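You operate a simulated robot arm through the tools that you are given. There is no shell and no other tool.

You are at the controls of a simulated robot arm. One attempt, no reset.

JOB
Pour the pan into the white cup and switch off the warming plate.
Fine: the pan is on the plate, the cup in the drawer; stand it on the tank bench, drawer closed, pan back on the plate; no spill to speak of. Where these are worked on the way, their far stop is far enough and under half their travel is too little: drawer of the tank bench.
Where things are to end (x, y in the base frame): white cup within 0.06 m of [0.67, 0.22].

It is judged by the outcome, as a careful person would: the job done as asked, and still so three seconds after it is handed in. It fails if anything else is knocked over, pushed out of place, dropped, spilled or broken.

ROBOT AND FRAMES
A 7-joint arm with a two-finger parallel gripper, fixed in place. Base frame: the origin is on the floor under the middle of its stand, x ahead of it, y to its left, z up. Readings come in m, rad, newtons and seconds.
It reaches about 1.112 m from its shoulder. Its first joint turns from -2.897 to 2.897 rad. Payload 3.43 kg.
Tool frame: the origin (TCP) lies between the finger pads and is the grasp point; the fingertips stand 0.034 m ahead of it; z points along the fingers, y is the line along which they close. Largest opening 0.128 m; finger width 0.024, thickness 0.012; the body of the gripper, 0.048 by 0.13 m, starts 0.096 m behind the TCP.
Orientation is that of the tool frame in the base frame, as a unit quaternion [w, x, y, z]. With the fingers straight down and closing along the base's y, the tool's x points along the base's -x, its y along +y and its z along -z.

CONTROLS
- The arm moves only by the tool nudge_tool. Its arguments are lists of equal length, an entry for each row: "travel": the shift along the base's x, y, z in units of 250 mm (1.0 is 250 mm), a list of three; "delta_rot": the turn, a rotation vector about the base's x, y, z in units of 120 degrees (1.0 is 120 degrees), a list of three; "claw": the gripper command, from -1 (shut) to 1 (fully open), values between in proportion. In form: {"travel": [[x, y, z], ...], "delta_rot": [[wx, wy, wz], ...], "claw": [claw, ...]}. A call has 1 to 20 rows; each row is the pose to reach, as a shift and turn from the pose commanded when the call began. A call with a number of a shift or a turn outside -1 to 1 is refused whole. Rows are played at 5 a second. More than 0.05 m and 0.15 rad between two rows, or a gripper value outside its range, and nothing of the call is played. A pose out of reach is approached as far as the arm can. The call stops where the force on the tool passes 40 N (or 10 N more than at its start, if that is more) or the arm is blocked; 0.2 s more then pass. Each finger travels about 0.153 m/s and halts on what it meets, pressing with about 23 N; the grip force reading is that of the motor and also rises with nothing between the fingers. The clock runs only during rows and for 0.2 s after the last one: add rows that repeat a pose to give the fingers time. It gives the time, the measured TCP pose, the force on the tool (base axes), the opening and the grip force at its end, in the units of the frame above (readings bear some noise), with the torque about the TCP (base axes, N m) and any sound that the robot's microphone picked up, and new pictures: "show" is both (left out), scene, wrist or none.
- Cameras (640 x 400 px; columns grow to the right, rows downward): "scene" is fixed at [0.3992, 0.5005, 1.6266]; the picture's right is [-0.28, -0.96, 0.00], its down [-0.92, 0.27, -0.29] and it looks along [0.28, -0.08, -0.96] (base axes); focal length 292 px, centre (320, 200). "wrist" rides on the gripper at [0.076, -0.011, -0.16] in the tool frame; the picture's right is [0.15, 0.99, 0.00], its down [-0.88, 0.13, -0.46] and it looks along [-0.45, 0.07, 0.89] (tool axes); focal length 234 px, centre (320, 200). There is no depth. A picture from a camera that has moved, and an enlarged one, comes with that camera's place and axes in the base frame and with its lens.
- enlarge(camera, box): a new picture of the part [left, top, right, bottom] of that camera's present view, enlarged. No time passes.
- job_done(): hands the job in; it is judged then, once.

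Nothing tells you positions but the pictures and the camera data. Unless the task says otherwise, let go and move clear before handing in.

The tools are called after "Request:" as a command line: name --argument value ..., lists and objects as JSON in quotes. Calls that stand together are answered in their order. nudge_tool: Moves the arm, as the interface text tells. Its arguments: {"type":"object","properties":{"travel":{"type":"array","items":{"type":"array","items":{"type":"number"}}},"delta_rot":{"type":"array","items":{"type":"array","items":{"type":"number"}}},"claw":{"type":"array","items":{"type":"number"}},"show":{"type":"string","enum":["both","scene","wrist","none"]}},"required":["travel","delta_rot","claw"]} The other tools are called the same way: enlarge (camera, box) takes an enlarged picture of a part of a camera's view; job_done () hands the job in.

At the start:

```text
time_s: 0.0
tcp_pos: [0.3129, 0.3784, 1.2156]
orientation: [-0.008, 0.0, 1.0, 0.001]
wrist_force: [0.2, -0.8, 0.4]
wrist_torque: [-0.01, -0.01, -0.01]
grip_width: 0.1282
grip_force: 0.1
```

scene: 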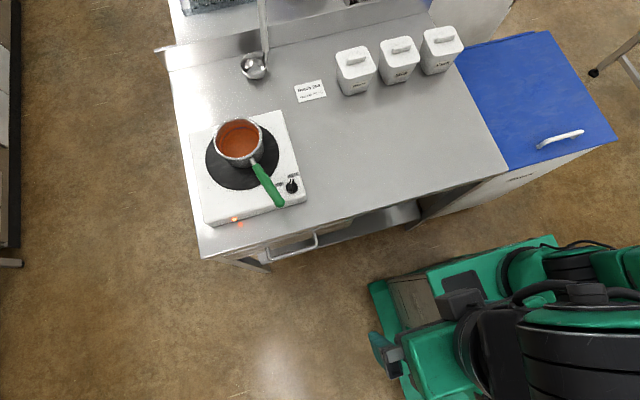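
wrist: 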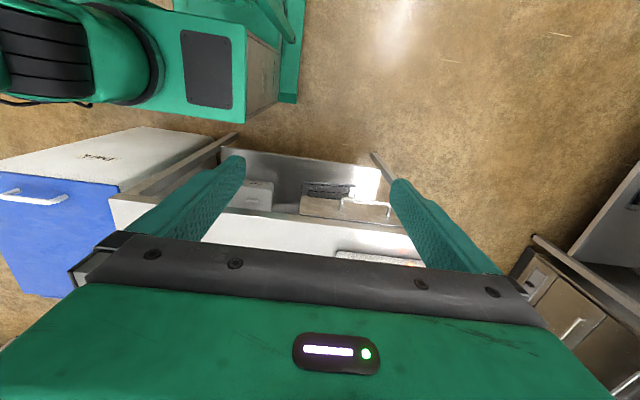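

I see the steel bench with the warming plate and the pan (green handle), a drawer with a handle under the bench front, and three canisters that should be left alone. I will look closer before moving.

Request:
enlarge --camera "scene" --box '[180, 90, 340, 290]'

Request:
enlarge --camera "wrist" --box '[180, 120, 440, 280]'

Request:
enlarge --camera "scene" --box '[160, 0, 480, 120]'

Request:
enlarge --camera "scene" --box '[220, 180, 480, 290]'

```text
2.00 times, centred on (260, 190) of scene
camera zoom: at [0.3992, 0.5005, 1.6266], right [-0.28, -0.96, 0.0], down [-0.92, 0.27, -0.29], along [0.28, -0.08, -0.96], focal length 585 px, centre (440, 220)
```

zoom: 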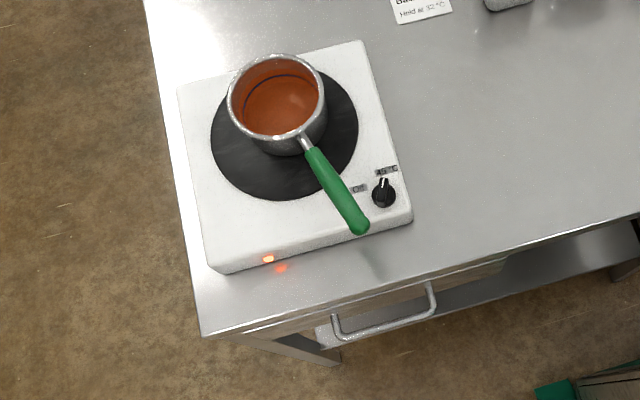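

```text
2.46 times, centred on (310, 200) of wrist
camera zoom: at [0.2384, 0.3662, 1.3756], right [-0.15, 0.99, 0.01], down [0.89, 0.13, 0.44], along [0.44, 0.07, -0.9], focal length 576 px, centre (345, 200)
```

zoom: 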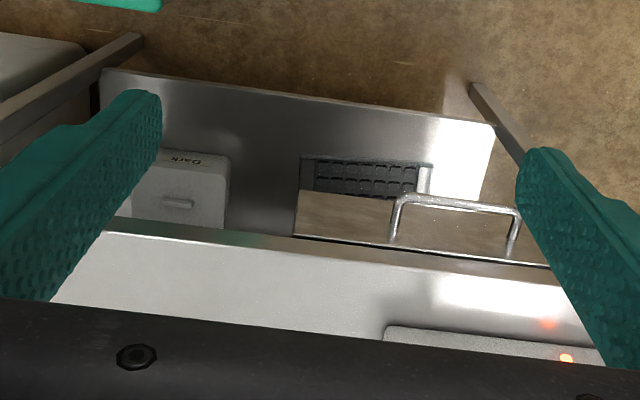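

```text
2.00 times, centred on (320, 60) of scene
camera zoom: at [0.3992, 0.5005, 1.6266], right [-0.28, -0.96, 0.0], down [-0.92, 0.27, -0.29], along [0.28, -0.08, -0.96], focal length 585 px, centre (320, 480)
```

zoom: 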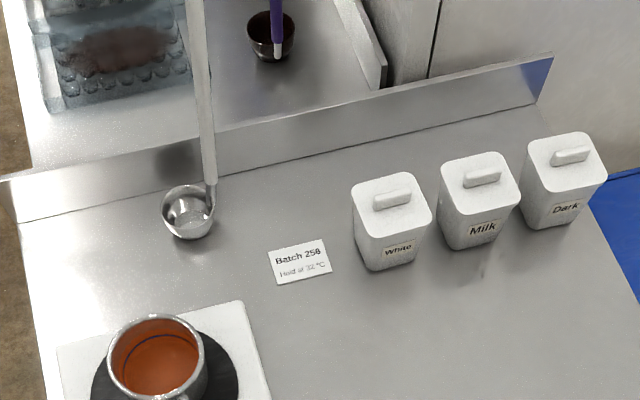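

```text
2.46 times, centred on (350, 235) of scene
camera zoom: at [0.3992, 0.5005, 1.6266], right [-0.28, -0.96, 0.0], down [-0.92, 0.27, -0.29], along [0.28, -0.08, -0.96], focal length 720 px, centre (246, 114)
```

zoom: 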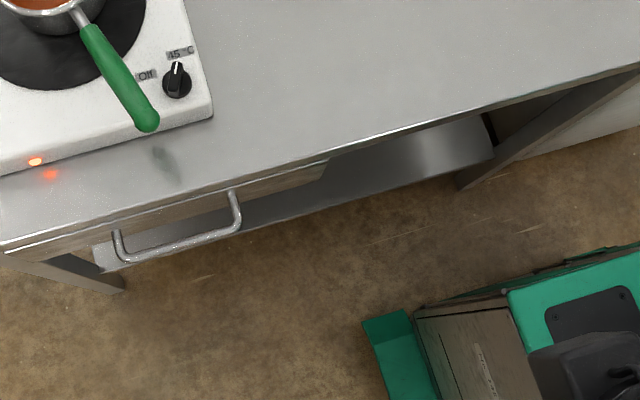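

The bench top seems to lie around z≈0.87 with its front edge at x≈0.557, with the drawer handle near (0.52, 0.55, 0.76). I move the hand over for closer views from another angle to firm up the heights.

Request:
nudge_tool --travel '[[0.087, 0.122, -0.06], [0.174, 0.244, -0.12], [0.261, 0.366, -0.18], [0.348, 0.488, -0.24], [0.348, 0.488, -0.24]]' --delta_rot '[[0, 0, 0], [0, 0, 0], [0, 0, 0], [0, 0, 0], [0, 0, 0]]' --claw '[1, 1, 1, 1, 1]'

```text
time_s: 1.2
tcp_pos: [0.3849, 0.4999, 1.1586]
orientation: [-0.002, 0.0, 1.0, 0.003]
wrist_force: [-1.2, 0.3, -0.6]
wrist_torque: [0.04, -0.01, -0.02]
grip_width: 0.1282
grip_force: 0.1
camera wrist: at [0.3087, 0.4876, 1.3186], right [-0.15, 0.99, 0.01], down [0.88, 0.13, 0.45], along [0.45, 0.07, -0.89], focal length 234 px, centre (320, 200)
```

scene: 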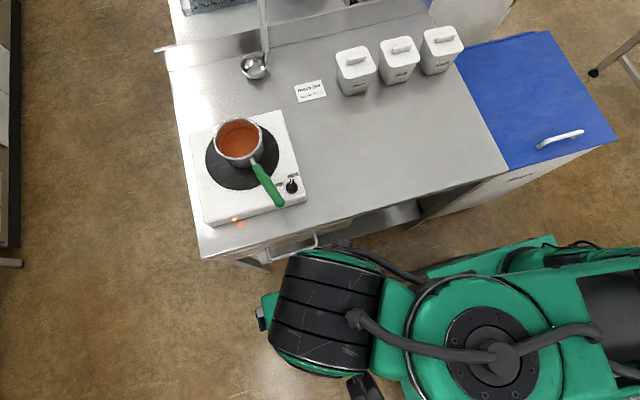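
wrist: 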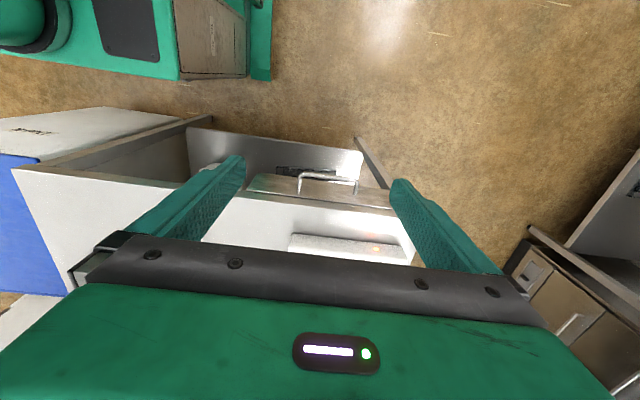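

The drawer handle is now clearer from above. I zoom the wrist view for stereo on the handle, the plate and the bench edge.

Request:
enlarge --camera "wrist" --box '[180, 110, 420, 260]'

Request:
nudge_tool --travel '[[0, 0, 0], [0, 0, 0]]' --delta_rot '[[0, 0, 0], [0, 0, 0]]' --claw '[1, 1]' --show "none"

```text
2.67 times, centred on (300, 185) of wrist
camera zoom: at [0.3087, 0.4876, 1.3186], right [-0.15, 0.99, 0.01], down [0.88, 0.13, 0.45], along [0.45, 0.07, -0.89], focal length 624 px, centre (373, 240)
```

zoom: 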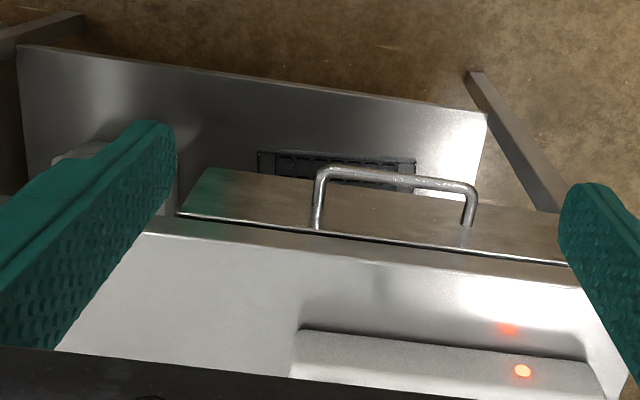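

```text
time_s: 1.8
tcp_pos: [0.3843, 0.4994, 1.159]
orientation: [-0.001, 0.0, 1.0, 0.002]
wrist_force: [0.3, 0.1, -0.4]
wrist_torque: [-0.02, -0.03, -0.01]
grip_width: 0.1276
grip_force: 0.1
```

I place the handle bar at about x≈0.517, z≈0.775, y from 0.476 to 0.616, standing about 4–5 cm off the drawer face. I will yaw the hand a quarter turn so that the fingers can straddle the bar, then pitch it forward.

Request:
nudge_tool --travel '[[0, 0, 0], [0, 0, 0], [0, 0, 0], [0, 0, 0], [0, 0, 0], [0, 0, 0], [0, 0, 0], [0, 0, 0], [0, 0, 0], [0, 0, 0], [0, 0, 0], [0, 0, 0]]' --delta_rot '[[0, 0, -0.068], [0, 0, -0.136], [0, 0, -0.204], [0, 0, -0.273], [0, 0, -0.341], [0, 0, -0.409], [0, 0, -0.477], [0, 0, -0.545], [0, 0, -0.614], [0, 0, -0.682], [0, 0, -0.75], [0, 0, -0.75]]' --claw '[1, 1, 1, 1, 1, 1, 1, 1, 1, 1, 1, 1]'

```text
time_s: 4.4
tcp_pos: [0.3849, 0.5002, 1.1578]
orientation: [0.001, 0.708, 0.707, 0.001]
wrist_force: [0.4, 0.0, 0.1]
wrist_torque: [0.01, 0.01, 0.03]
grip_width: 0.1279
grip_force: 0.1
camera wrist: at [0.3723, 0.5748, 1.3172], right [0.99, 0.15, 0.0], down [0.13, -0.88, 0.46], along [0.07, -0.45, -0.89], focal length 234 px, centre (320, 200)
```

scene: 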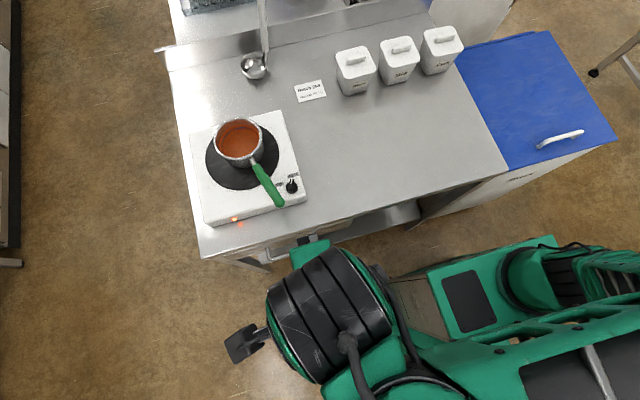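
wrist: 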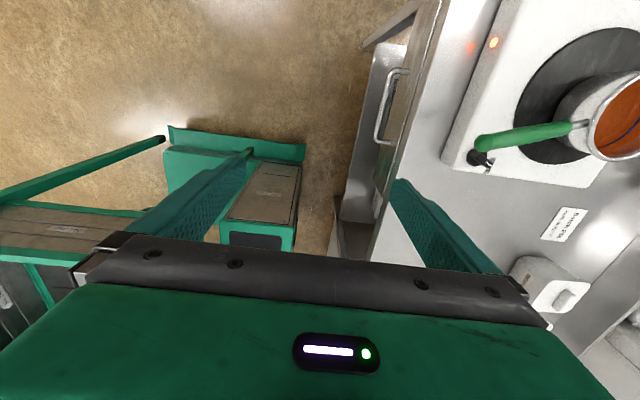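

This view shows the drawer handle, plate, knob and pan handle well; I zoom in for measurements.

Request:
enlarge --camera "wrist" --box '[340, 20, 500, 160]'

Request:
enlarge --camera "wrist" --box '[440, 0, 640, 220]'

```text
2.86 times, centred on (420, 90) of wrist
camera zoom: at [0.3723, 0.5748, 1.3172], right [0.99, 0.15, 0.0], down [0.13, -0.88, 0.46], along [0.07, -0.45, -0.89], focal length 669 px, centre (34, 514)
```

zoom: 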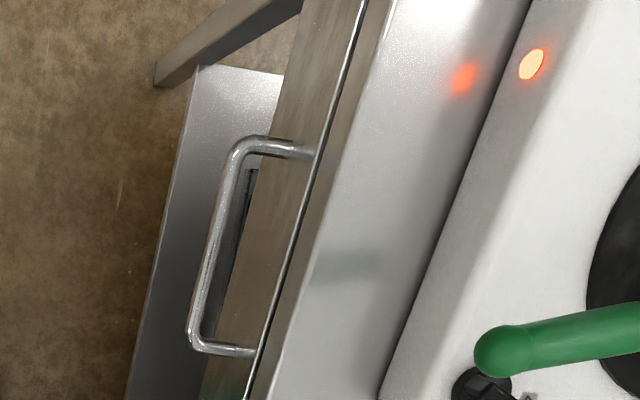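

```text
1.82 times, centred on (540, 110) of wrist
camera zoom: at [0.3723, 0.5748, 1.3172], right [0.99, 0.15, 0.0], down [0.13, -0.88, 0.46], along [0.07, -0.45, -0.89], focal length 426 px, centre (-80, 364)
```

zoom: 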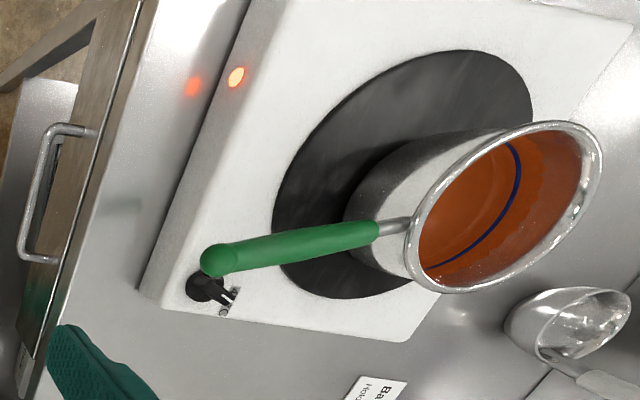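

The hand obeys the yaw. Next I pitch the fingers forward-down by 45° and approach to about 12 cm short of the bar.

Request:
nudge_tool --travel '[[0.0, 0.03, -0.1], [0.0, 0.06, -0.25], [0.0, 0.1, -0.4], [0.0, 0.14, -0.55], [0.02, 0.16, -0.7], [0.04, 0.18, -0.85], [0.06, 0.18, -1.0], [0.06, 0.18, -1.0]]' --delta_rot '[[0, -0.06, 0], [0, -0.12, 0], [0, -0.18, 0], [0, -0.24, 0], [0, -0.3, 0], [0, -0.35, 0], [0, -0.375, 0], [0, -0.375, 0]]' --claw '[1, 1, 0.6, 0.2, -0.1, -0.2, -0.2, -0.2]'

```text
time_s: 6.2
tcp_pos: [0.3989, 0.5444, 0.909]
orientation: [0.272, 0.653, 0.653, 0.272]
wrist_force: [0.9, -0.5, -0.7]
wrist_torque: [0.0, -0.02, -0.02]
grip_width: 0.0512
grip_force: 0.1
camera wrist: at [0.2769, 0.6212, 1.0129], right [0.7, 0.15, 0.7], down [-0.23, -0.88, 0.41], along [0.68, -0.45, -0.58], focal length 234 px, centre (320, 200)
```

scene: 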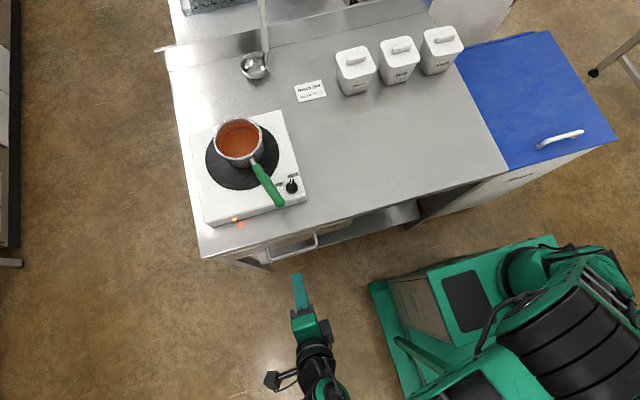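
wrist: 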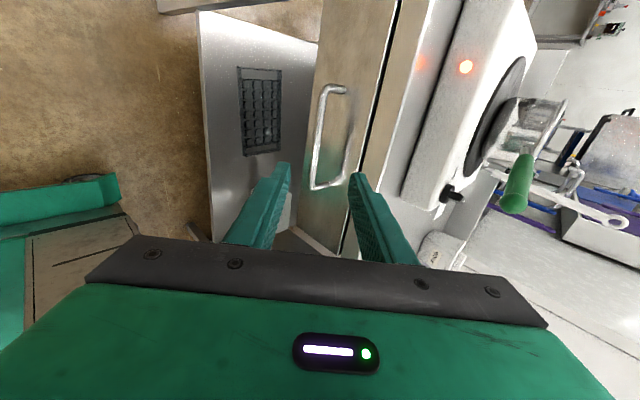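

I now have a close oblique view of the handle; zooming in to triangulate it.

Request:
enlarge --camera "wrist" --box '[280, 60, 420, 220]'

Request:
enlarge --camera "scene" --box '[230, 200, 360, 300]'

```text
2.50 times, centred on (350, 140) of wrist
camera zoom: at [0.2769, 0.6212, 1.0129], right [0.7, 0.15, 0.7], down [-0.23, -0.88, 0.41], along [0.68, -0.45, -0.58], focal length 585 px, centre (245, 350)
```

zoom: 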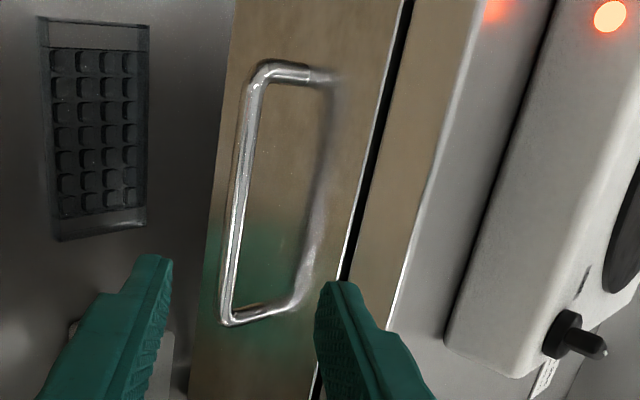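

```text
4.00 times, centred on (295, 250) of scene
camera zoom: at [0.3992, 0.5005, 1.6266], right [-0.28, -0.96, 0.0], down [-0.92, 0.27, -0.29], along [0.28, -0.08, -0.96], focal length 1169 px, centre (420, 0)
```

zoom: 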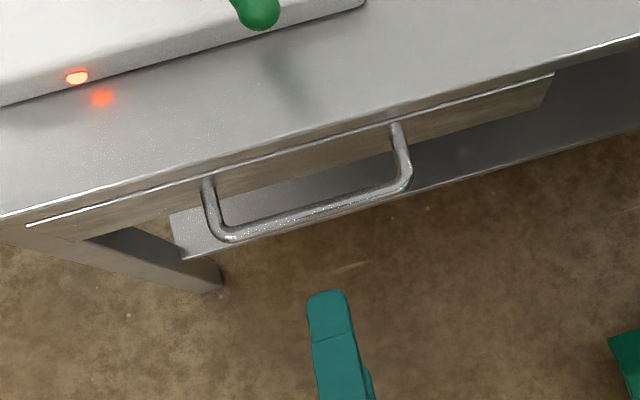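

The bar is at about (0.517, 0.545, 0.786) and the face near x≈0.57, so the hand lies on the line to it. I advance along the fingers until the bar is between them.

Request:
nudge_tool --travel '[[0.107, 0.001, -0.112], [0.214, 0.002, -0.224], [0.32, 0.004, -0.336], [0.428, 0.004, -0.448], [0.428, 0.004, -0.448]]' --delta_rot '[[0, 0, 0], [0, 0, 0], [0, 0, 0], [0, 0, 0], [0, 0, 0]]' --claw '[-0.2, -0.2, -0.2, -0.2, -0.2]'

```text
time_s: 7.3
tcp_pos: [0.4895, 0.5498, 0.8108]
orientation: [0.274, 0.65, 0.652, 0.278]
wrist_force: [0.7, -0.1, 0.0]
wrist_torque: [0.01, 0.03, 0.02]
grip_width: 0.0512
grip_force: 0.1
stopped in row 5: the force on the tool passed its limit at 64 N (the readings are from after the stop); the commanded pose is now the measured one
camera wrist: at [0.3657, 0.6231, 0.913], right [0.69, 0.15, 0.71], down [-0.23, -0.88, 0.41], along [0.69, -0.44, -0.57], focal length 234 px, centre (320, 200)
```

scene: 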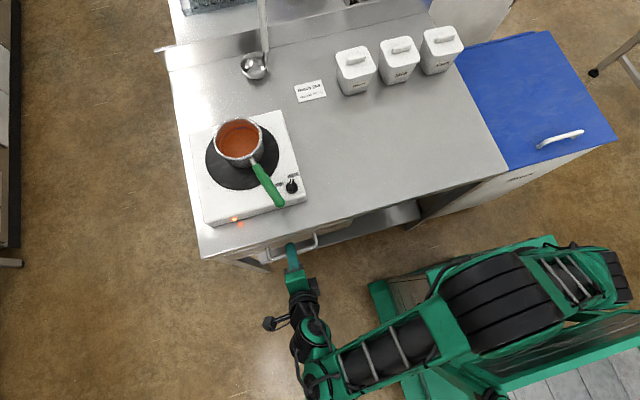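
wrist: 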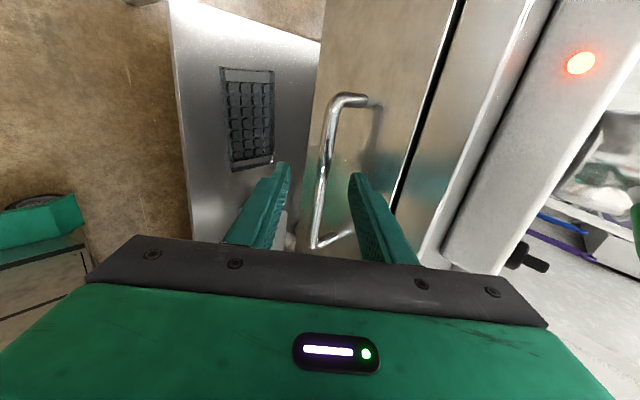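

Something touched early, though the bar already seems to lie between the fingers. I look closely before closing.

Request:
enlarge --camera "wrist" --box '[210, 80, 460, 270]'

Request:
enlarge --camera "scene" --box '[230, 200, 360, 300]'

```text
2.11 times, centred on (335, 175) of wrist
camera zoom: at [0.3657, 0.6231, 0.913], right [0.69, 0.15, 0.71], down [-0.23, -0.88, 0.41], along [0.69, -0.44, -0.57], focal length 493 px, centre (288, 253)
```

zoom: 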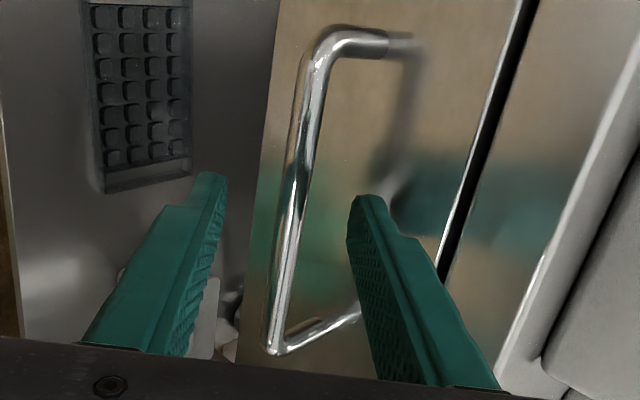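

```text
4.00 times, centred on (295, 250) of scene
camera zoom: at [0.3992, 0.5005, 1.6266], right [-0.28, -0.96, 0.0], down [-0.92, 0.27, -0.29], along [0.28, -0.08, -0.96], focal length 1169 px, centre (420, 0)
```

zoom: 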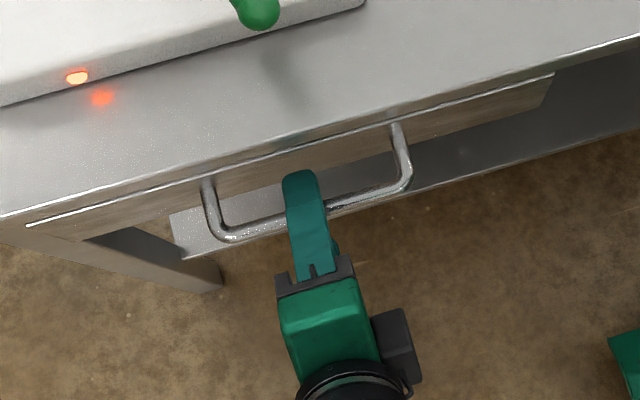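

The face is mirror-like and nearer than I took it (x≈0.556), so the upper fingertip touched it. I narrow the opening to about 3 cm, then go 2 cm further along the fingers.

Request:
nudge_tool --travel '[[0, 0, 0], [0, 0, 0], [0.027, 0, -0.025], [0.054, 0, -0.05], [0.06, 0, -0.054], [0.06, 0, -0.054]]' --delta_rot '[[0, 0, 0], [0, 0, 0], [0, 0, 0], [0, 0, 0], [0, 0, 0], [0, 0, 0]]' --claw '[-0.5, -0.53, -0.53, -0.53, -0.53, -0.53]' --show "wrist"

```text
time_s: 8.7
tcp_pos: [0.5065, 0.5472, 0.7958]
orientation: [0.273, 0.651, 0.652, 0.277]
wrist_force: [-2.9, 0.0, 1.1]
wrist_torque: [-0.02, -0.05, -0.04]
grip_width: 0.0296
grip_force: 0.0
camera wrist: at [0.3813, 0.6231, 0.8986], right [0.69, 0.15, 0.71], down [-0.23, -0.88, 0.41], along [0.69, -0.44, -0.57], focal length 234 px, centre (320, 200)
```

wrist: 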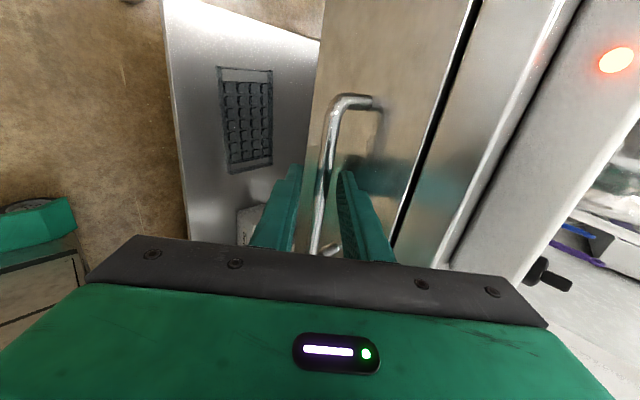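

The bar now sits between the fingers about 1.5 cm inside the tips. I close on it.

Request:
nudge_tool --travel '[[0, 0, 0], [0, 0, 0], [0, 0, 0]]' --delta_rot '[[0, 0, 0], [0, 0, 0], [0, 0, 0]]' --claw '[-1, -1, -1]' --show "wrist"

```text
time_s: 9.5
tcp_pos: [0.5053, 0.5487, 0.7952]
orientation: [0.273, 0.651, 0.651, 0.278]
wrist_force: [2.2, 1.5, 12.5]
wrist_torque: [-0.12, -0.07, -0.76]
grip_width: 0.0116
grip_force: 45.0
camera wrist: at [0.3817, 0.623, 0.8994], right [0.69, 0.14, 0.71], down [-0.23, -0.88, 0.41], along [0.69, -0.44, -0.57], focal length 234 px, centre (320, 200)
```

wrist: 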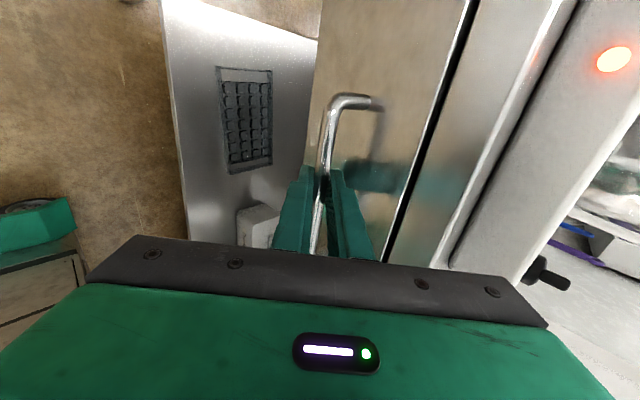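

Gripped: the opening reads 11.6 mm, the bar's thickness. Now I pull straight toward -x, slowly at first.

Request:
nudge_tool --travel '[[-0.04, 0, 0], [-0.1, 0, 0], [-0.18, 0, 0], [-0.26, 0, 0], [-0.34, 0, 0], [-0.42, 0, 0], [-0.5, 0, 0]]' --delta_rot '[[0, 0, 0], [0, 0, 0], [0, 0, 0], [0, 0, 0], [0, 0, 0], [0, 0, 0], [0, 0, 0]]' --claw '[-1, -1, -1, -1, -1, -1, -1]'

```text
time_s: 11.1
tcp_pos: [0.3806, 0.5484, 0.7952]
orientation: [0.273, 0.65, 0.653, 0.278]
wrist_force: [-0.9, -5.0, 20.8]
wrist_torque: [0.58, -0.04, 0.07]
grip_width: 0.0116
grip_force: 45.0
camera wrist: at [0.2557, 0.6229, 0.8995], right [0.69, 0.15, 0.71], down [-0.23, -0.88, 0.41], along [0.69, -0.44, -0.57], focal length 234 px, centre (320, 200)
```

scene: 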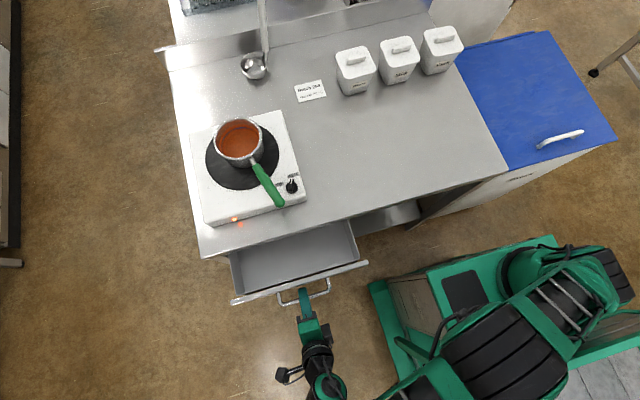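
wrist: 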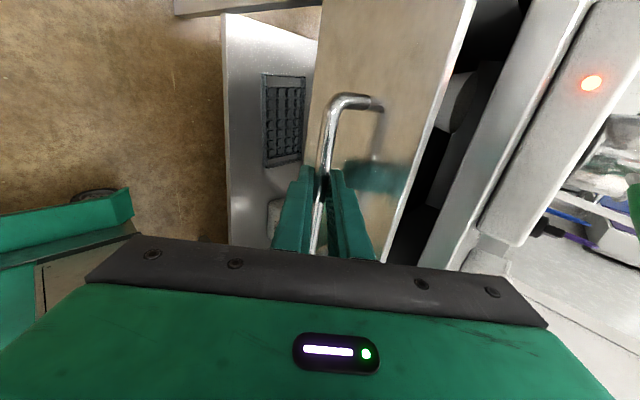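

The drawer slides out cleanly and I glimpse a white cup at the back. I continue pulling toward its far stop with slightly less downward load.

Request:
nudge_tool --travel '[[-0.06, 0, 0.012], [-0.14, 0, 0.012], [-0.22, 0, 0.012], [-0.3, 0, 0.012], [-0.38, 0, 0.012], [-0.46, 0, 0.012], [-0.54, 0, 0.012], [-0.6, 0, 0.012]]' --delta_rot '[[0, 0, 0], [0, 0, 0], [0, 0, 0], [0, 0, 0], [0, 0, 0], [0, 0, 0], [0, 0, 0], [0, 0, 0]]' --claw '[-1, -1, -1, -1, -1, -1, -1, -1]'

```text
time_s: 12.4
tcp_pos: [0.2656, 0.5465, 0.797]
orientation: [0.278, 0.647, 0.653, 0.278]
wrist_force: [0.2, 3.8, -32.5]
wrist_torque: [1.6, 0.25, 0.16]
grip_width: 0.0122
grip_force: 44.5
stopped in row 6: the force on the tool passed its limit at 41 N (the readings are from after the stop); the commanded pose is now the measured one
camera wrist: at [0.1413, 0.6224, 0.8994], right [0.68, 0.15, 0.71], down [-0.23, -0.88, 0.41], along [0.69, -0.45, -0.57], focal length 234 px, centre (320, 200)
```

scene: 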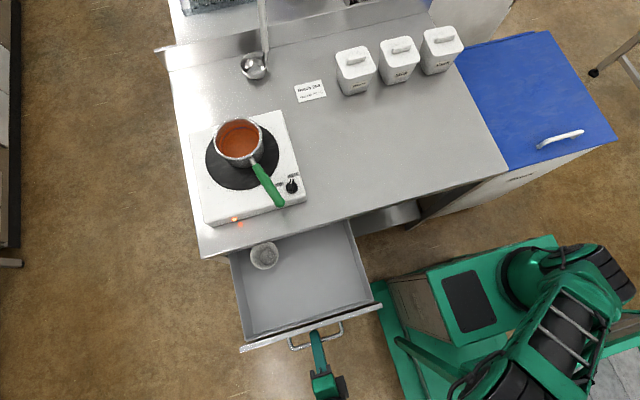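
wrist: 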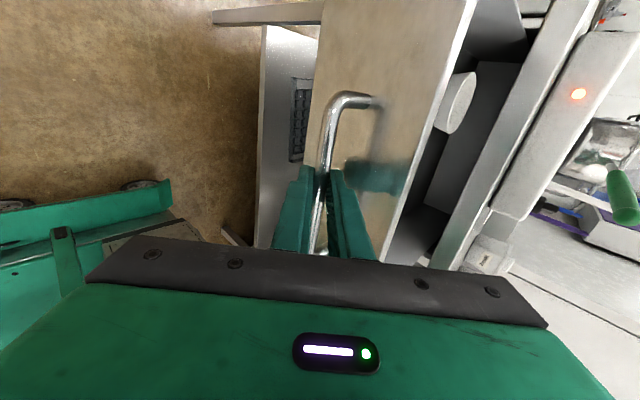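

The stop was a vertical load from my small lift rather than the end stop; the drawer is out 0.24 m and the cup is at its back left. I ease the height and pull a little more.

Request:
nudge_tool --travel '[[0, 0, -0.006], [-0.03, 0, -0.007], [-0.08, 0, -0.007], [-0.14, 0, -0.007], [-0.2, 0, -0.007], [-0.26, 0, -0.007], [-0.32, 0, -0.007]]' --delta_rot '[[0, 0, 0], [0, 0, 0], [0, 0, 0], [0, 0, 0], [0, 0, 0], [0, 0, 0], [0, 0, 0]]' --claw '[-1, -1, -1, -1, -1, -1, -1]'

```text
time_s: 13.7
tcp_pos: [0.2153, 0.5476, 0.7986]
orientation: [0.281, 0.655, 0.646, 0.274]
wrist_force: [-0.7, -3.9, -48.0]
wrist_torque: [-0.47, 0.39, -0.54]
grip_width: 0.0117
grip_force: 44.7
stopped in row 6: the force on the tool passed its limit at 45 N (the readings are from after the stop); the commanded pose is now the measured one
camera wrist: at [0.093, 0.6255, 0.9003], right [0.69, 0.14, 0.71], down [-0.25, -0.87, 0.41], along [0.68, -0.46, -0.56], focal length 234 px, centre (320, 200)
```

scene: 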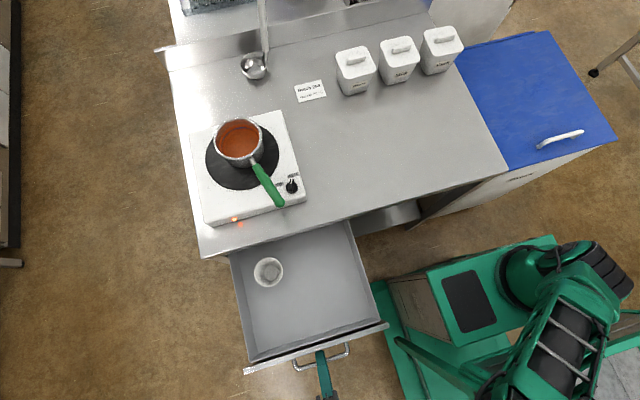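
wrist: 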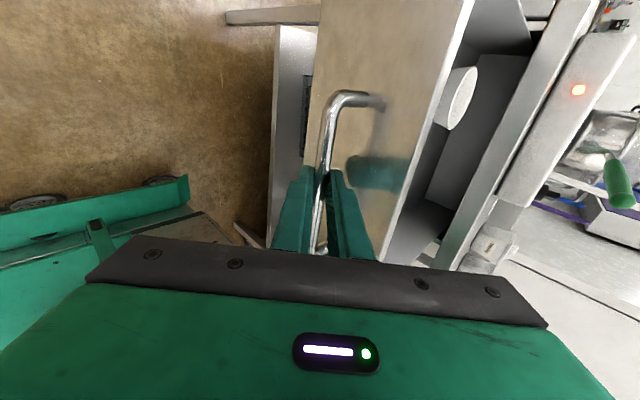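

The drawer is out about 0.29 m and the cup stands fully clear of the bench edge. I release the bar and back out along the finger direction, then up.

Request:
nudge_tool --travel '[[0, 0, 0], [0, 0, 0], [0, 0, 0], [-0.09, 0, 0.09], [-0.18, 0, 0.18], [-0.18, 0, 0.36], [-0.18, 0, 0.54], [-0.18, 0, 0.72]]' --delta_rot '[[0, 0, 0], [0, 0, 0], [0, 0, 0], [0, 0, 0], [0, 0, 0], [0, 0, 0], [0, 0, 0], [0, 0, 0]]' --claw '[-0.7, -0.4, -0.4, -0.4, -0.4, -0.4, 0, 0.5]'

```text
time_s: 15.2
tcp_pos: [0.3025, 0.5583, 0.8785]
orientation: [0.32, 0.714, 0.573, 0.243]
wrist_force: [0.1, 0.2, -0.1]
wrist_torque: [-0.01, 0.01, 0.05]
grip_width: 0.0638
grip_force: 0.0
stopped in row 7: the arm was blocked; the commanded pose is now the measured one
camera wrist: at [0.1971, 0.6627, 0.9778], right [0.69, 0.01, 0.72], down [-0.44, -0.79, 0.42], along [0.58, -0.61, -0.55], focal length 234 px, centre (320, 200)
```

scene: 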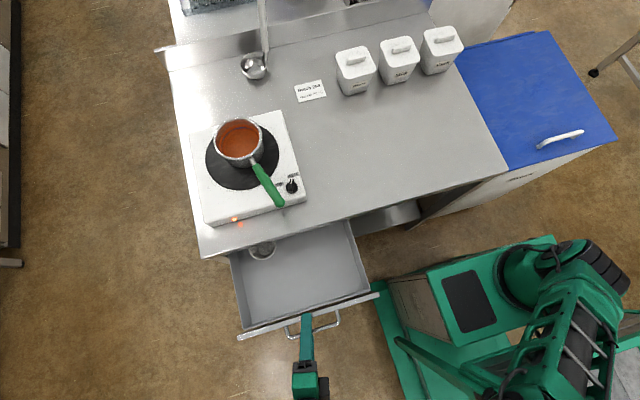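
wrist: 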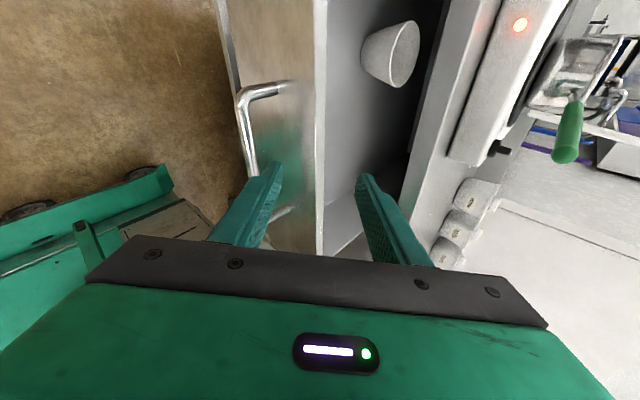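

On the way back the arm ran into its own reach near the base and nudged the drawer in by a few centimetres. I rise straight up first and turn the hand to vertical, then I'll reopen the drawer from inside its front panel.

Request:
nudge_tool --travel '[[0, 0, 0.12], [0, 0, 0.28], [0, 0, 0.44], [0, 0, 0.56], [0, 0, 0.68], [0, 0, 0.8], [0, 0, 0.8], [0, 0, 0.8], [0, 0, 0.8], [0, 0, 0.8]]' --delta_rot '[[0, 0, 0], [0, 0, 0], [0, 0, 0], [0.009, 0.0654, 0.0164], [0.018, 0.1308, 0.0328], [0.027, 0.1963, 0.0492], [0.0359, 0.2617, 0.0655], [0.0449, 0.3271, 0.0819], [0.0538, 0.3925, 0.0983], [0.0538, 0.3925, 0.0983]]' --claw '[0, 0, 0, 0.3, 0.6, 1, 1, 1, 1, 1]'

```text
time_s: 15.9
tcp_pos: [0.4175, 0.5352, 0.9758]
orientation: [0.349, 0.767, 0.495, 0.211]
wrist_force: [-0.2, 0.6, -0.4]
wrist_torque: [0.02, 0.04, -0.03]
grip_width: 0.064
grip_force: 0.0
stopped in row 3: the arm was blocked; the commanded pose is now the measured one
camera wrist: at [0.3358, 0.6583, 1.0708], right [0.67, -0.13, 0.73], down [-0.6, -0.68, 0.42], along [0.45, -0.72, -0.53], focal length 234 px, centre (320, 200)
```

scene: 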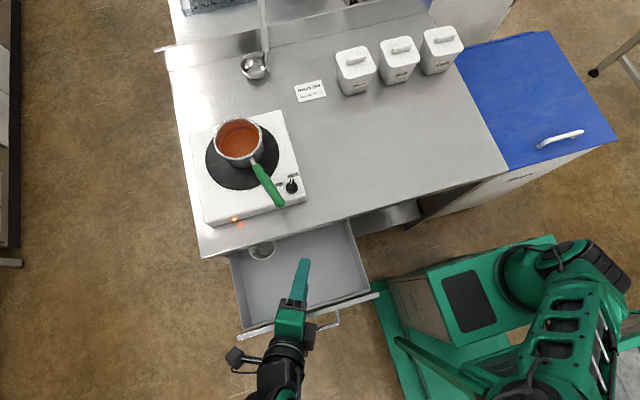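
wrist: 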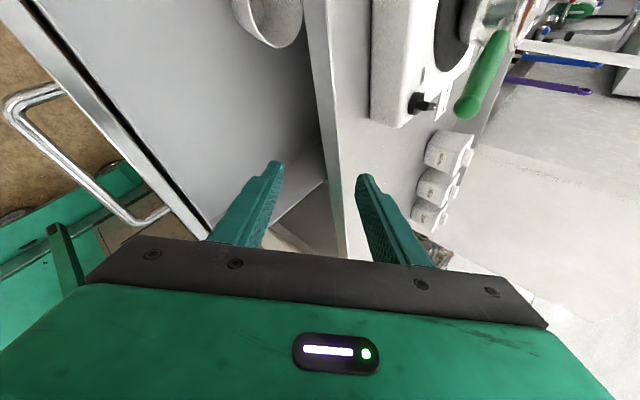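

The forward-pitched hand this close to the base folds the arm to a limit, so it drifts. From here, clear of everything, I rotate in place back to vertical.

Request:
nudge_tool --travel '[[0, 0, 0.02], [0, 0, 0.06], [0, 0, 0.12], [0, 0, 0.2], [0, 0, 0.3], [0, 0, 0.4], [0, 0, 0.5], [0, 0, 0.5]]' --delta_rot '[[0.0138, 0.056, 0.0272], [0.0276, 0.112, 0.0544], [0.0414, 0.168, 0.0816], [0.0553, 0.2242, 0.1089], [0.0691, 0.2803, 0.1361], [0.0829, 0.3363, 0.1633], [0.0967, 0.3924, 0.1906], [0.0967, 0.3924, 0.1906]]' --claw '[0, 0, 0, 0, 0, 0, 0, 0]'

```text
time_s: 17.7
tcp_pos: [0.3936, 0.532, 1.106]
orientation: [-0.001, 0.708, 0.706, 0.013]
wrist_force: [0.1, 0.2, -0.1]
wrist_torque: [-0.02, 0.0, 0.01]
grip_width: 0.064
grip_force: 0.2
camera wrist: at [0.3786, 0.6044, 1.2664], right [0.99, 0.14, 0.02], down [0.12, -0.89, 0.44], along [0.08, -0.43, -0.9], focal length 234 px, centre (320, 200)
```

scene: 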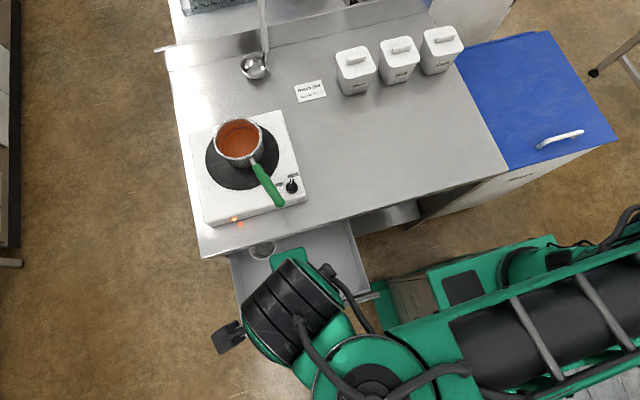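
wrist: 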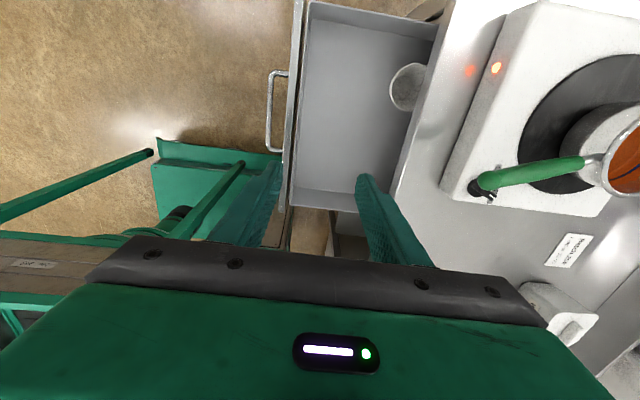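

The hand is vertical again above the open drawer. I zoom in on the cup and the drawer front.

Request:
enlarge --camera "wrist" --box '[250, 0, 490, 230]'

Request:
enlarge --camera "scene" --box '[215, 210, 395, 330]'

```text
1.74 times, centred on (370, 115) of wrist
camera zoom: at [0.3786, 0.6044, 1.2664], right [0.99, 0.14, 0.02], down [0.12, -0.89, 0.44], along [0.08, -0.43, -0.9], focal length 407 px, centre (233, 348)
```

zoom: 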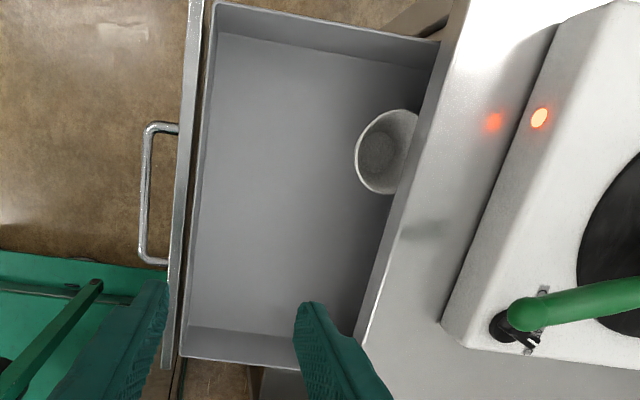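

```text
3.33 times, centred on (305, 270) of scene
camera zoom: at [0.3992, 0.5005, 1.6266], right [-0.28, -0.96, 0.0], down [-0.92, 0.27, -0.29], along [0.28, -0.08, -0.96], focal length 974 px, centre (370, -33)
```

zoom: 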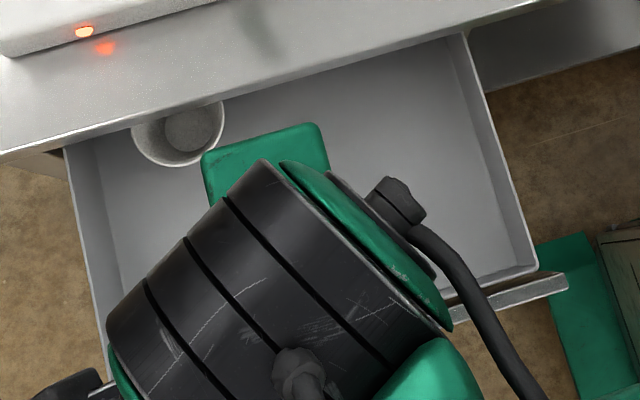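

The cup's rim (about 8 cm across, z≈0.80) is centred near (0.554, 0.626), still half under the bench edge. I close the fingers and hook them behind the drawer's front panel (inner side x≈0.355) to pull it out further.

Request:
nudge_tool --travel '[[-0.003, 0.02, -0.18], [-0.006, 0.05, -0.36], [-0.014, 0.072, -0.54], [-0.014, 0.072, -0.7], [-0.014, 0.072, -0.8], [-0.014, 0.072, -0.8]]' --delta_rot '[[0, 0, 0], [0, 0, 0], [0, 0, 0], [0, 0, 0], [0, 0, 0], [0, 0, 0]]' --claw '[-0.4, -0.8, -1, -1, -1, -1]'

```text
time_s: 19.1
tcp_pos: [0.3887, 0.5495, 0.9058]
orientation: [-0.001, 0.708, 0.706, 0.013]
wrist_force: [0.2, 0.0, 0.2]
wrist_torque: [0.01, 0.0, 0.01]
grip_width: 0.0
grip_force: 23.1
camera wrist: at [0.3743, 0.6224, 1.0665], right [0.99, 0.14, 0.02], down [0.12, -0.89, 0.44], along [0.08, -0.43, -0.9], focal length 234 px, centre (320, 200)
```

scene: 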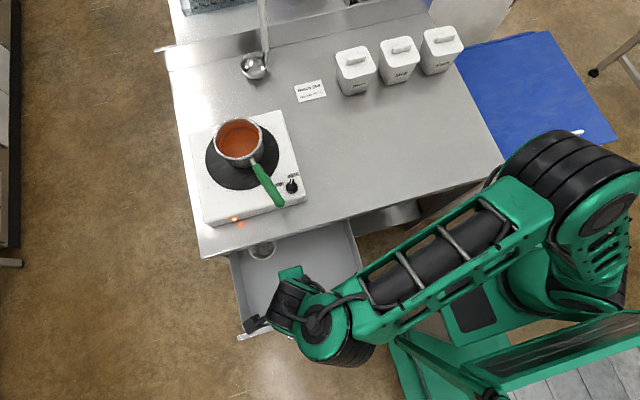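
wrist: 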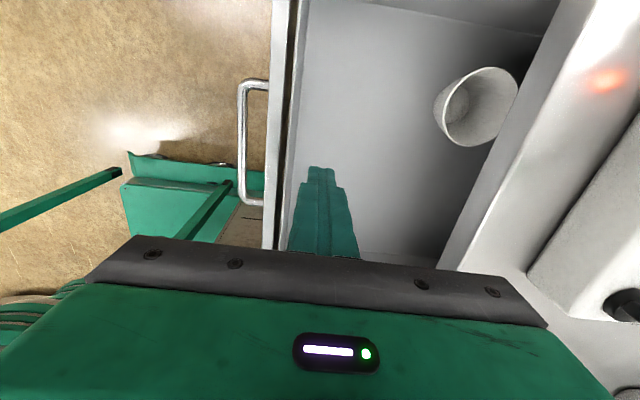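

The fingers are just inside the drawer's front wall (about 1 cm clear). I lower them and pull toward -x.

Request:
nudge_tool --travel '[[0, 0, -0.17], [0, 0, -0.34], [-0.06, 0, -0.34], [-0.12, 0, -0.34], [-0.2, 0, -0.34], [-0.28, 0, -0.34], [-0.36, 0, -0.34], [-0.42, 0, -0.34], [-0.42, 0, -0.34]]' --delta_rot '[[0, 0, 0], [0, 0, 0], [0, 0, 0], [0, 0, 0], [0, 0, 0], [0, 0, 0], [0, 0, 0], [0, 0, 0], [0, 0, 0]]' --claw '[-1, -1, -1, -1, -1, -1, -1, -1, -1]'

```text
time_s: 21.1
tcp_pos: [0.2835, 0.5503, 0.8205]
orientation: [0.0, 0.708, 0.706, 0.013]
wrist_force: [-0.9, -0.5, -0.5]
wrist_torque: [-0.02, -0.02, 0.0]
grip_width: 0.0001
grip_force: 22.8
camera wrist: at [0.269, 0.6227, 0.9815], right [0.99, 0.14, 0.02], down [0.12, -0.89, 0.44], along [0.08, -0.43, -0.9], focal length 234 px, centre (320, 200)
```

scene: 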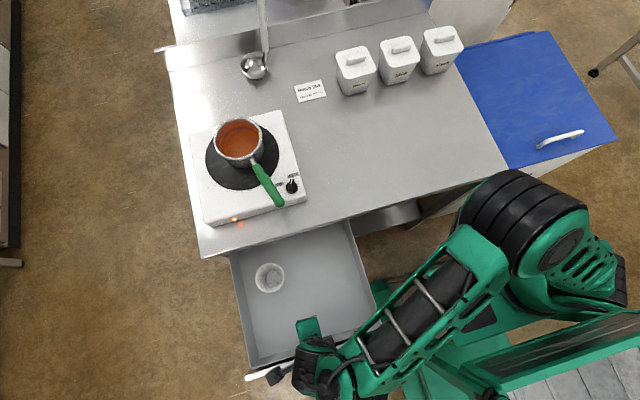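
wrist: 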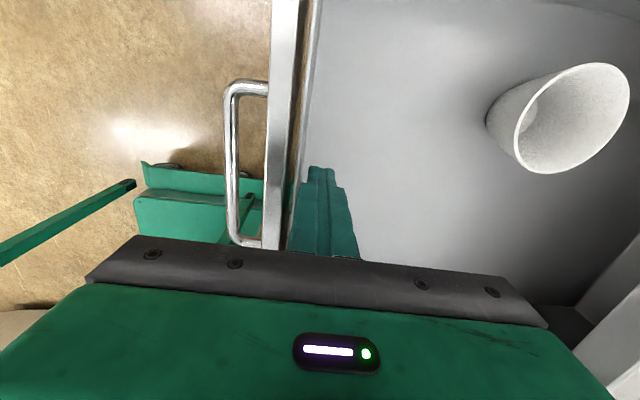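

The drawer is well open and the cup is clear. I step off the panel, rise, and get a straight look at the cup.

Request:
nudge_tool --travel '[[0.06, 0, 0], [0.1, 0, 0.15], [0.16, 0, 0.33], [0.24, 0, 0.5], [0.34, 0.05, 0.66], [0.44, 0.08, 0.8], [0.5, 0.1, 0.9], [0.5, 0.1, 0.9]]' --delta_rot '[[0, 0, 0], [0, 0, 0], [0, 0, 0], [0, 0, 0], [0, 0, 0], [0, 0, 0], [0, 0, 0], [0, 0, 0]]' --claw '[-1, -1, -1, -0.6, 0, 0.4, 0.6, 0.6]'

```text
time_s: 22.9
tcp_pos: [0.4104, 0.5734, 1.0454]
orientation: [0.0, 0.707, 0.707, 0.012]
wrist_force: [0.2, 0.0, 0.4]
wrist_torque: [0.0, 0.0, -0.02]
grip_width: 0.1026
grip_force: 0.1
camera wrist: at [0.3957, 0.6472, 1.2064], right [0.99, 0.14, 0.02], down [0.12, -0.89, 0.44], along [0.08, -0.43, -0.9], focal length 234 px, centre (320, 200)
```

scene: 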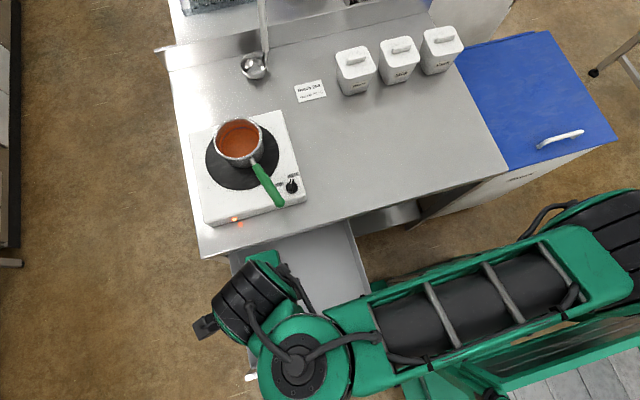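
wrist: 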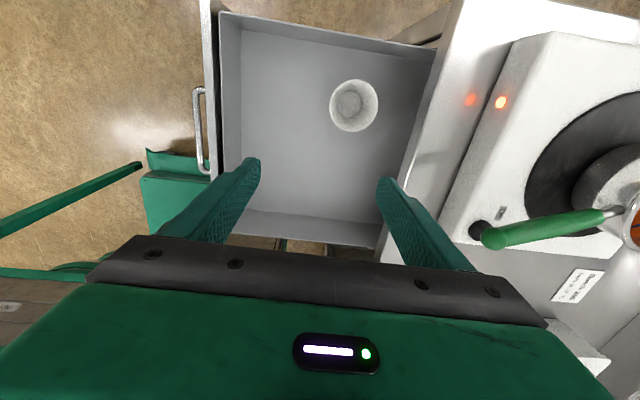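

I zoom in on the cup from here.

Request:
enlarge --camera "wrist" --box '[280, 40, 440, 180]'

```text
2.86 times, centred on (360, 110) of wrist
camera zoom: at [0.3957, 0.6472, 1.2064], right [0.99, 0.14, 0.02], down [0.12, -0.89, 0.44], along [0.08, -0.43, -0.9], focal length 669 px, centre (206, 457)
```

zoom: 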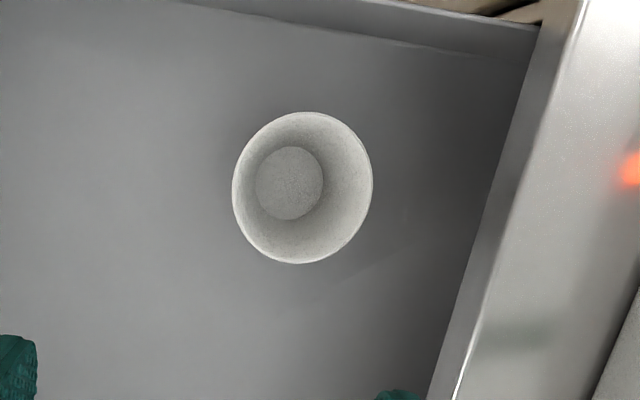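

The cup's rim centre triangulates to (0.462, 0.628, 0.80), about 8 cm across. I move above it with the fingers open, check alignment, then descend.

Request:
nudge_tool --travel '[[0.07, 0.072, -0.08], [0.14, 0.144, -0.16], [0.208, 0.216, -0.26], [0.208, 0.216, -0.42], [0.208, 0.216, -0.58], [0.208, 0.216, -0.58]]' --delta_rot '[[0, 0, 0], [0, 0, 0], [0, 0, 0], [0, 0, 0], [0, 0, 0], [0, 0, 0]]' --claw '[0.7, 0.7, 0.7, 0.7, 0.7, 0.7]'

```text
time_s: 24.3
tcp_pos: [0.4616, 0.6292, 0.8991]
orientation: [0.0, 0.708, 0.706, 0.013]
wrist_force: [0.4, -0.1, -0.8]
wrist_torque: [0.02, 0.02, 0.0]
grip_width: 0.1088
grip_force: 0.0
camera wrist: at [0.4469, 0.7015, 1.0614], right [0.99, 0.14, 0.02], down [0.12, -0.89, 0.44], along [0.08, -0.43, -0.9], focal length 234 px, centre (320, 200)
```

scene: 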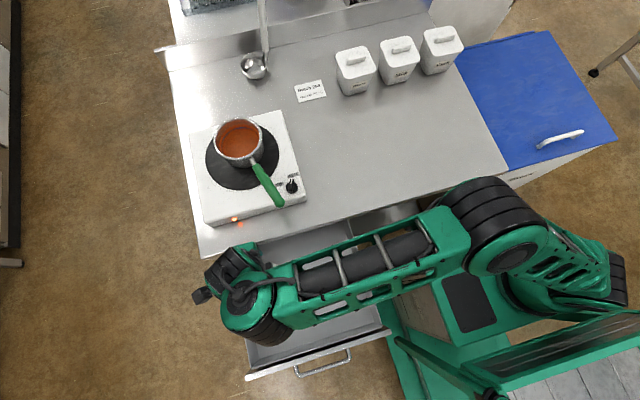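
wrist: 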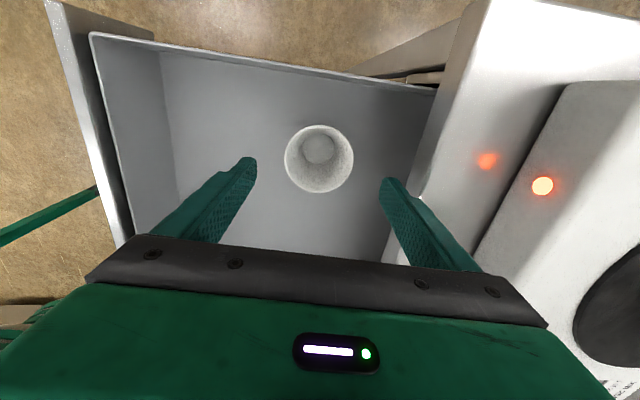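

The cup is exactly between the fingers. I lower straight down around it and then close gently.

Request:
nudge_tool --travel '[[0, 0, -0.16], [0, 0, -0.32], [0, 0, -0.456], [0, 0, -0.456]]' --delta_rot '[[0, 0, 0], [0, 0, 0], [0, 0, 0], [0, 0, 0]]' --claw '[0.7, 0.7, 0.7, 0.7]' --show "wrist"

```text
time_s: 25.3
tcp_pos: [0.4609, 0.6289, 0.7858]
orientation: [0.0, 0.708, 0.706, 0.013]
wrist_force: [0.3, -1.0, -0.4]
wrist_torque: [0.01, -0.02, -0.01]
grip_width: 0.1088
grip_force: 0.0
camera wrist: at [0.4461, 0.7017, 0.946], right [0.99, 0.14, 0.02], down [0.12, -0.89, 0.44], along [0.08, -0.44, -0.9], focal length 234 px, centre (320, 200)
```

wrist: 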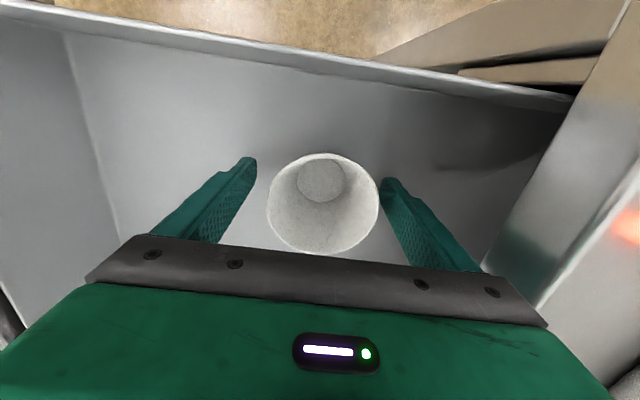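

The rim sits level with the grasp point. I close on it and check the grip.

Request:
nudge_tool --travel '[[0, 0, 0], [0, 0, 0], [0, 0, 0], [0, 0, 0]]' --delta_rot '[[0, 0, 0], [0, 0, 0], [0, 0, 0], [0, 0, 0]]' --claw '[0.3, 0.1, -0.1, -0.3]' --show "wrist"

```text
time_s: 26.3
tcp_pos: [0.462, 0.6289, 0.7865]
orientation: [0.0, 0.708, 0.706, 0.013]
wrist_force: [-0.6, 0.2, -0.9]
wrist_torque: [0.02, -0.02, -0.03]
grip_width: 0.0786
grip_force: 22.8
camera wrist: at [0.4461, 0.7018, 0.9463], right [0.99, 0.14, 0.02], down [0.12, -0.89, 0.44], along [0.08, -0.43, -0.9], focal length 234 px, centre (320, 200)
```

wrist: 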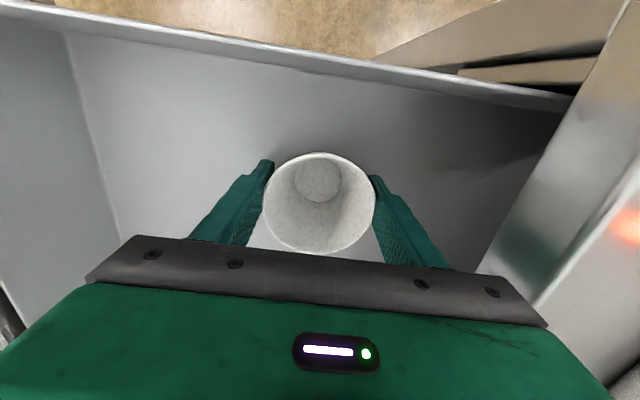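

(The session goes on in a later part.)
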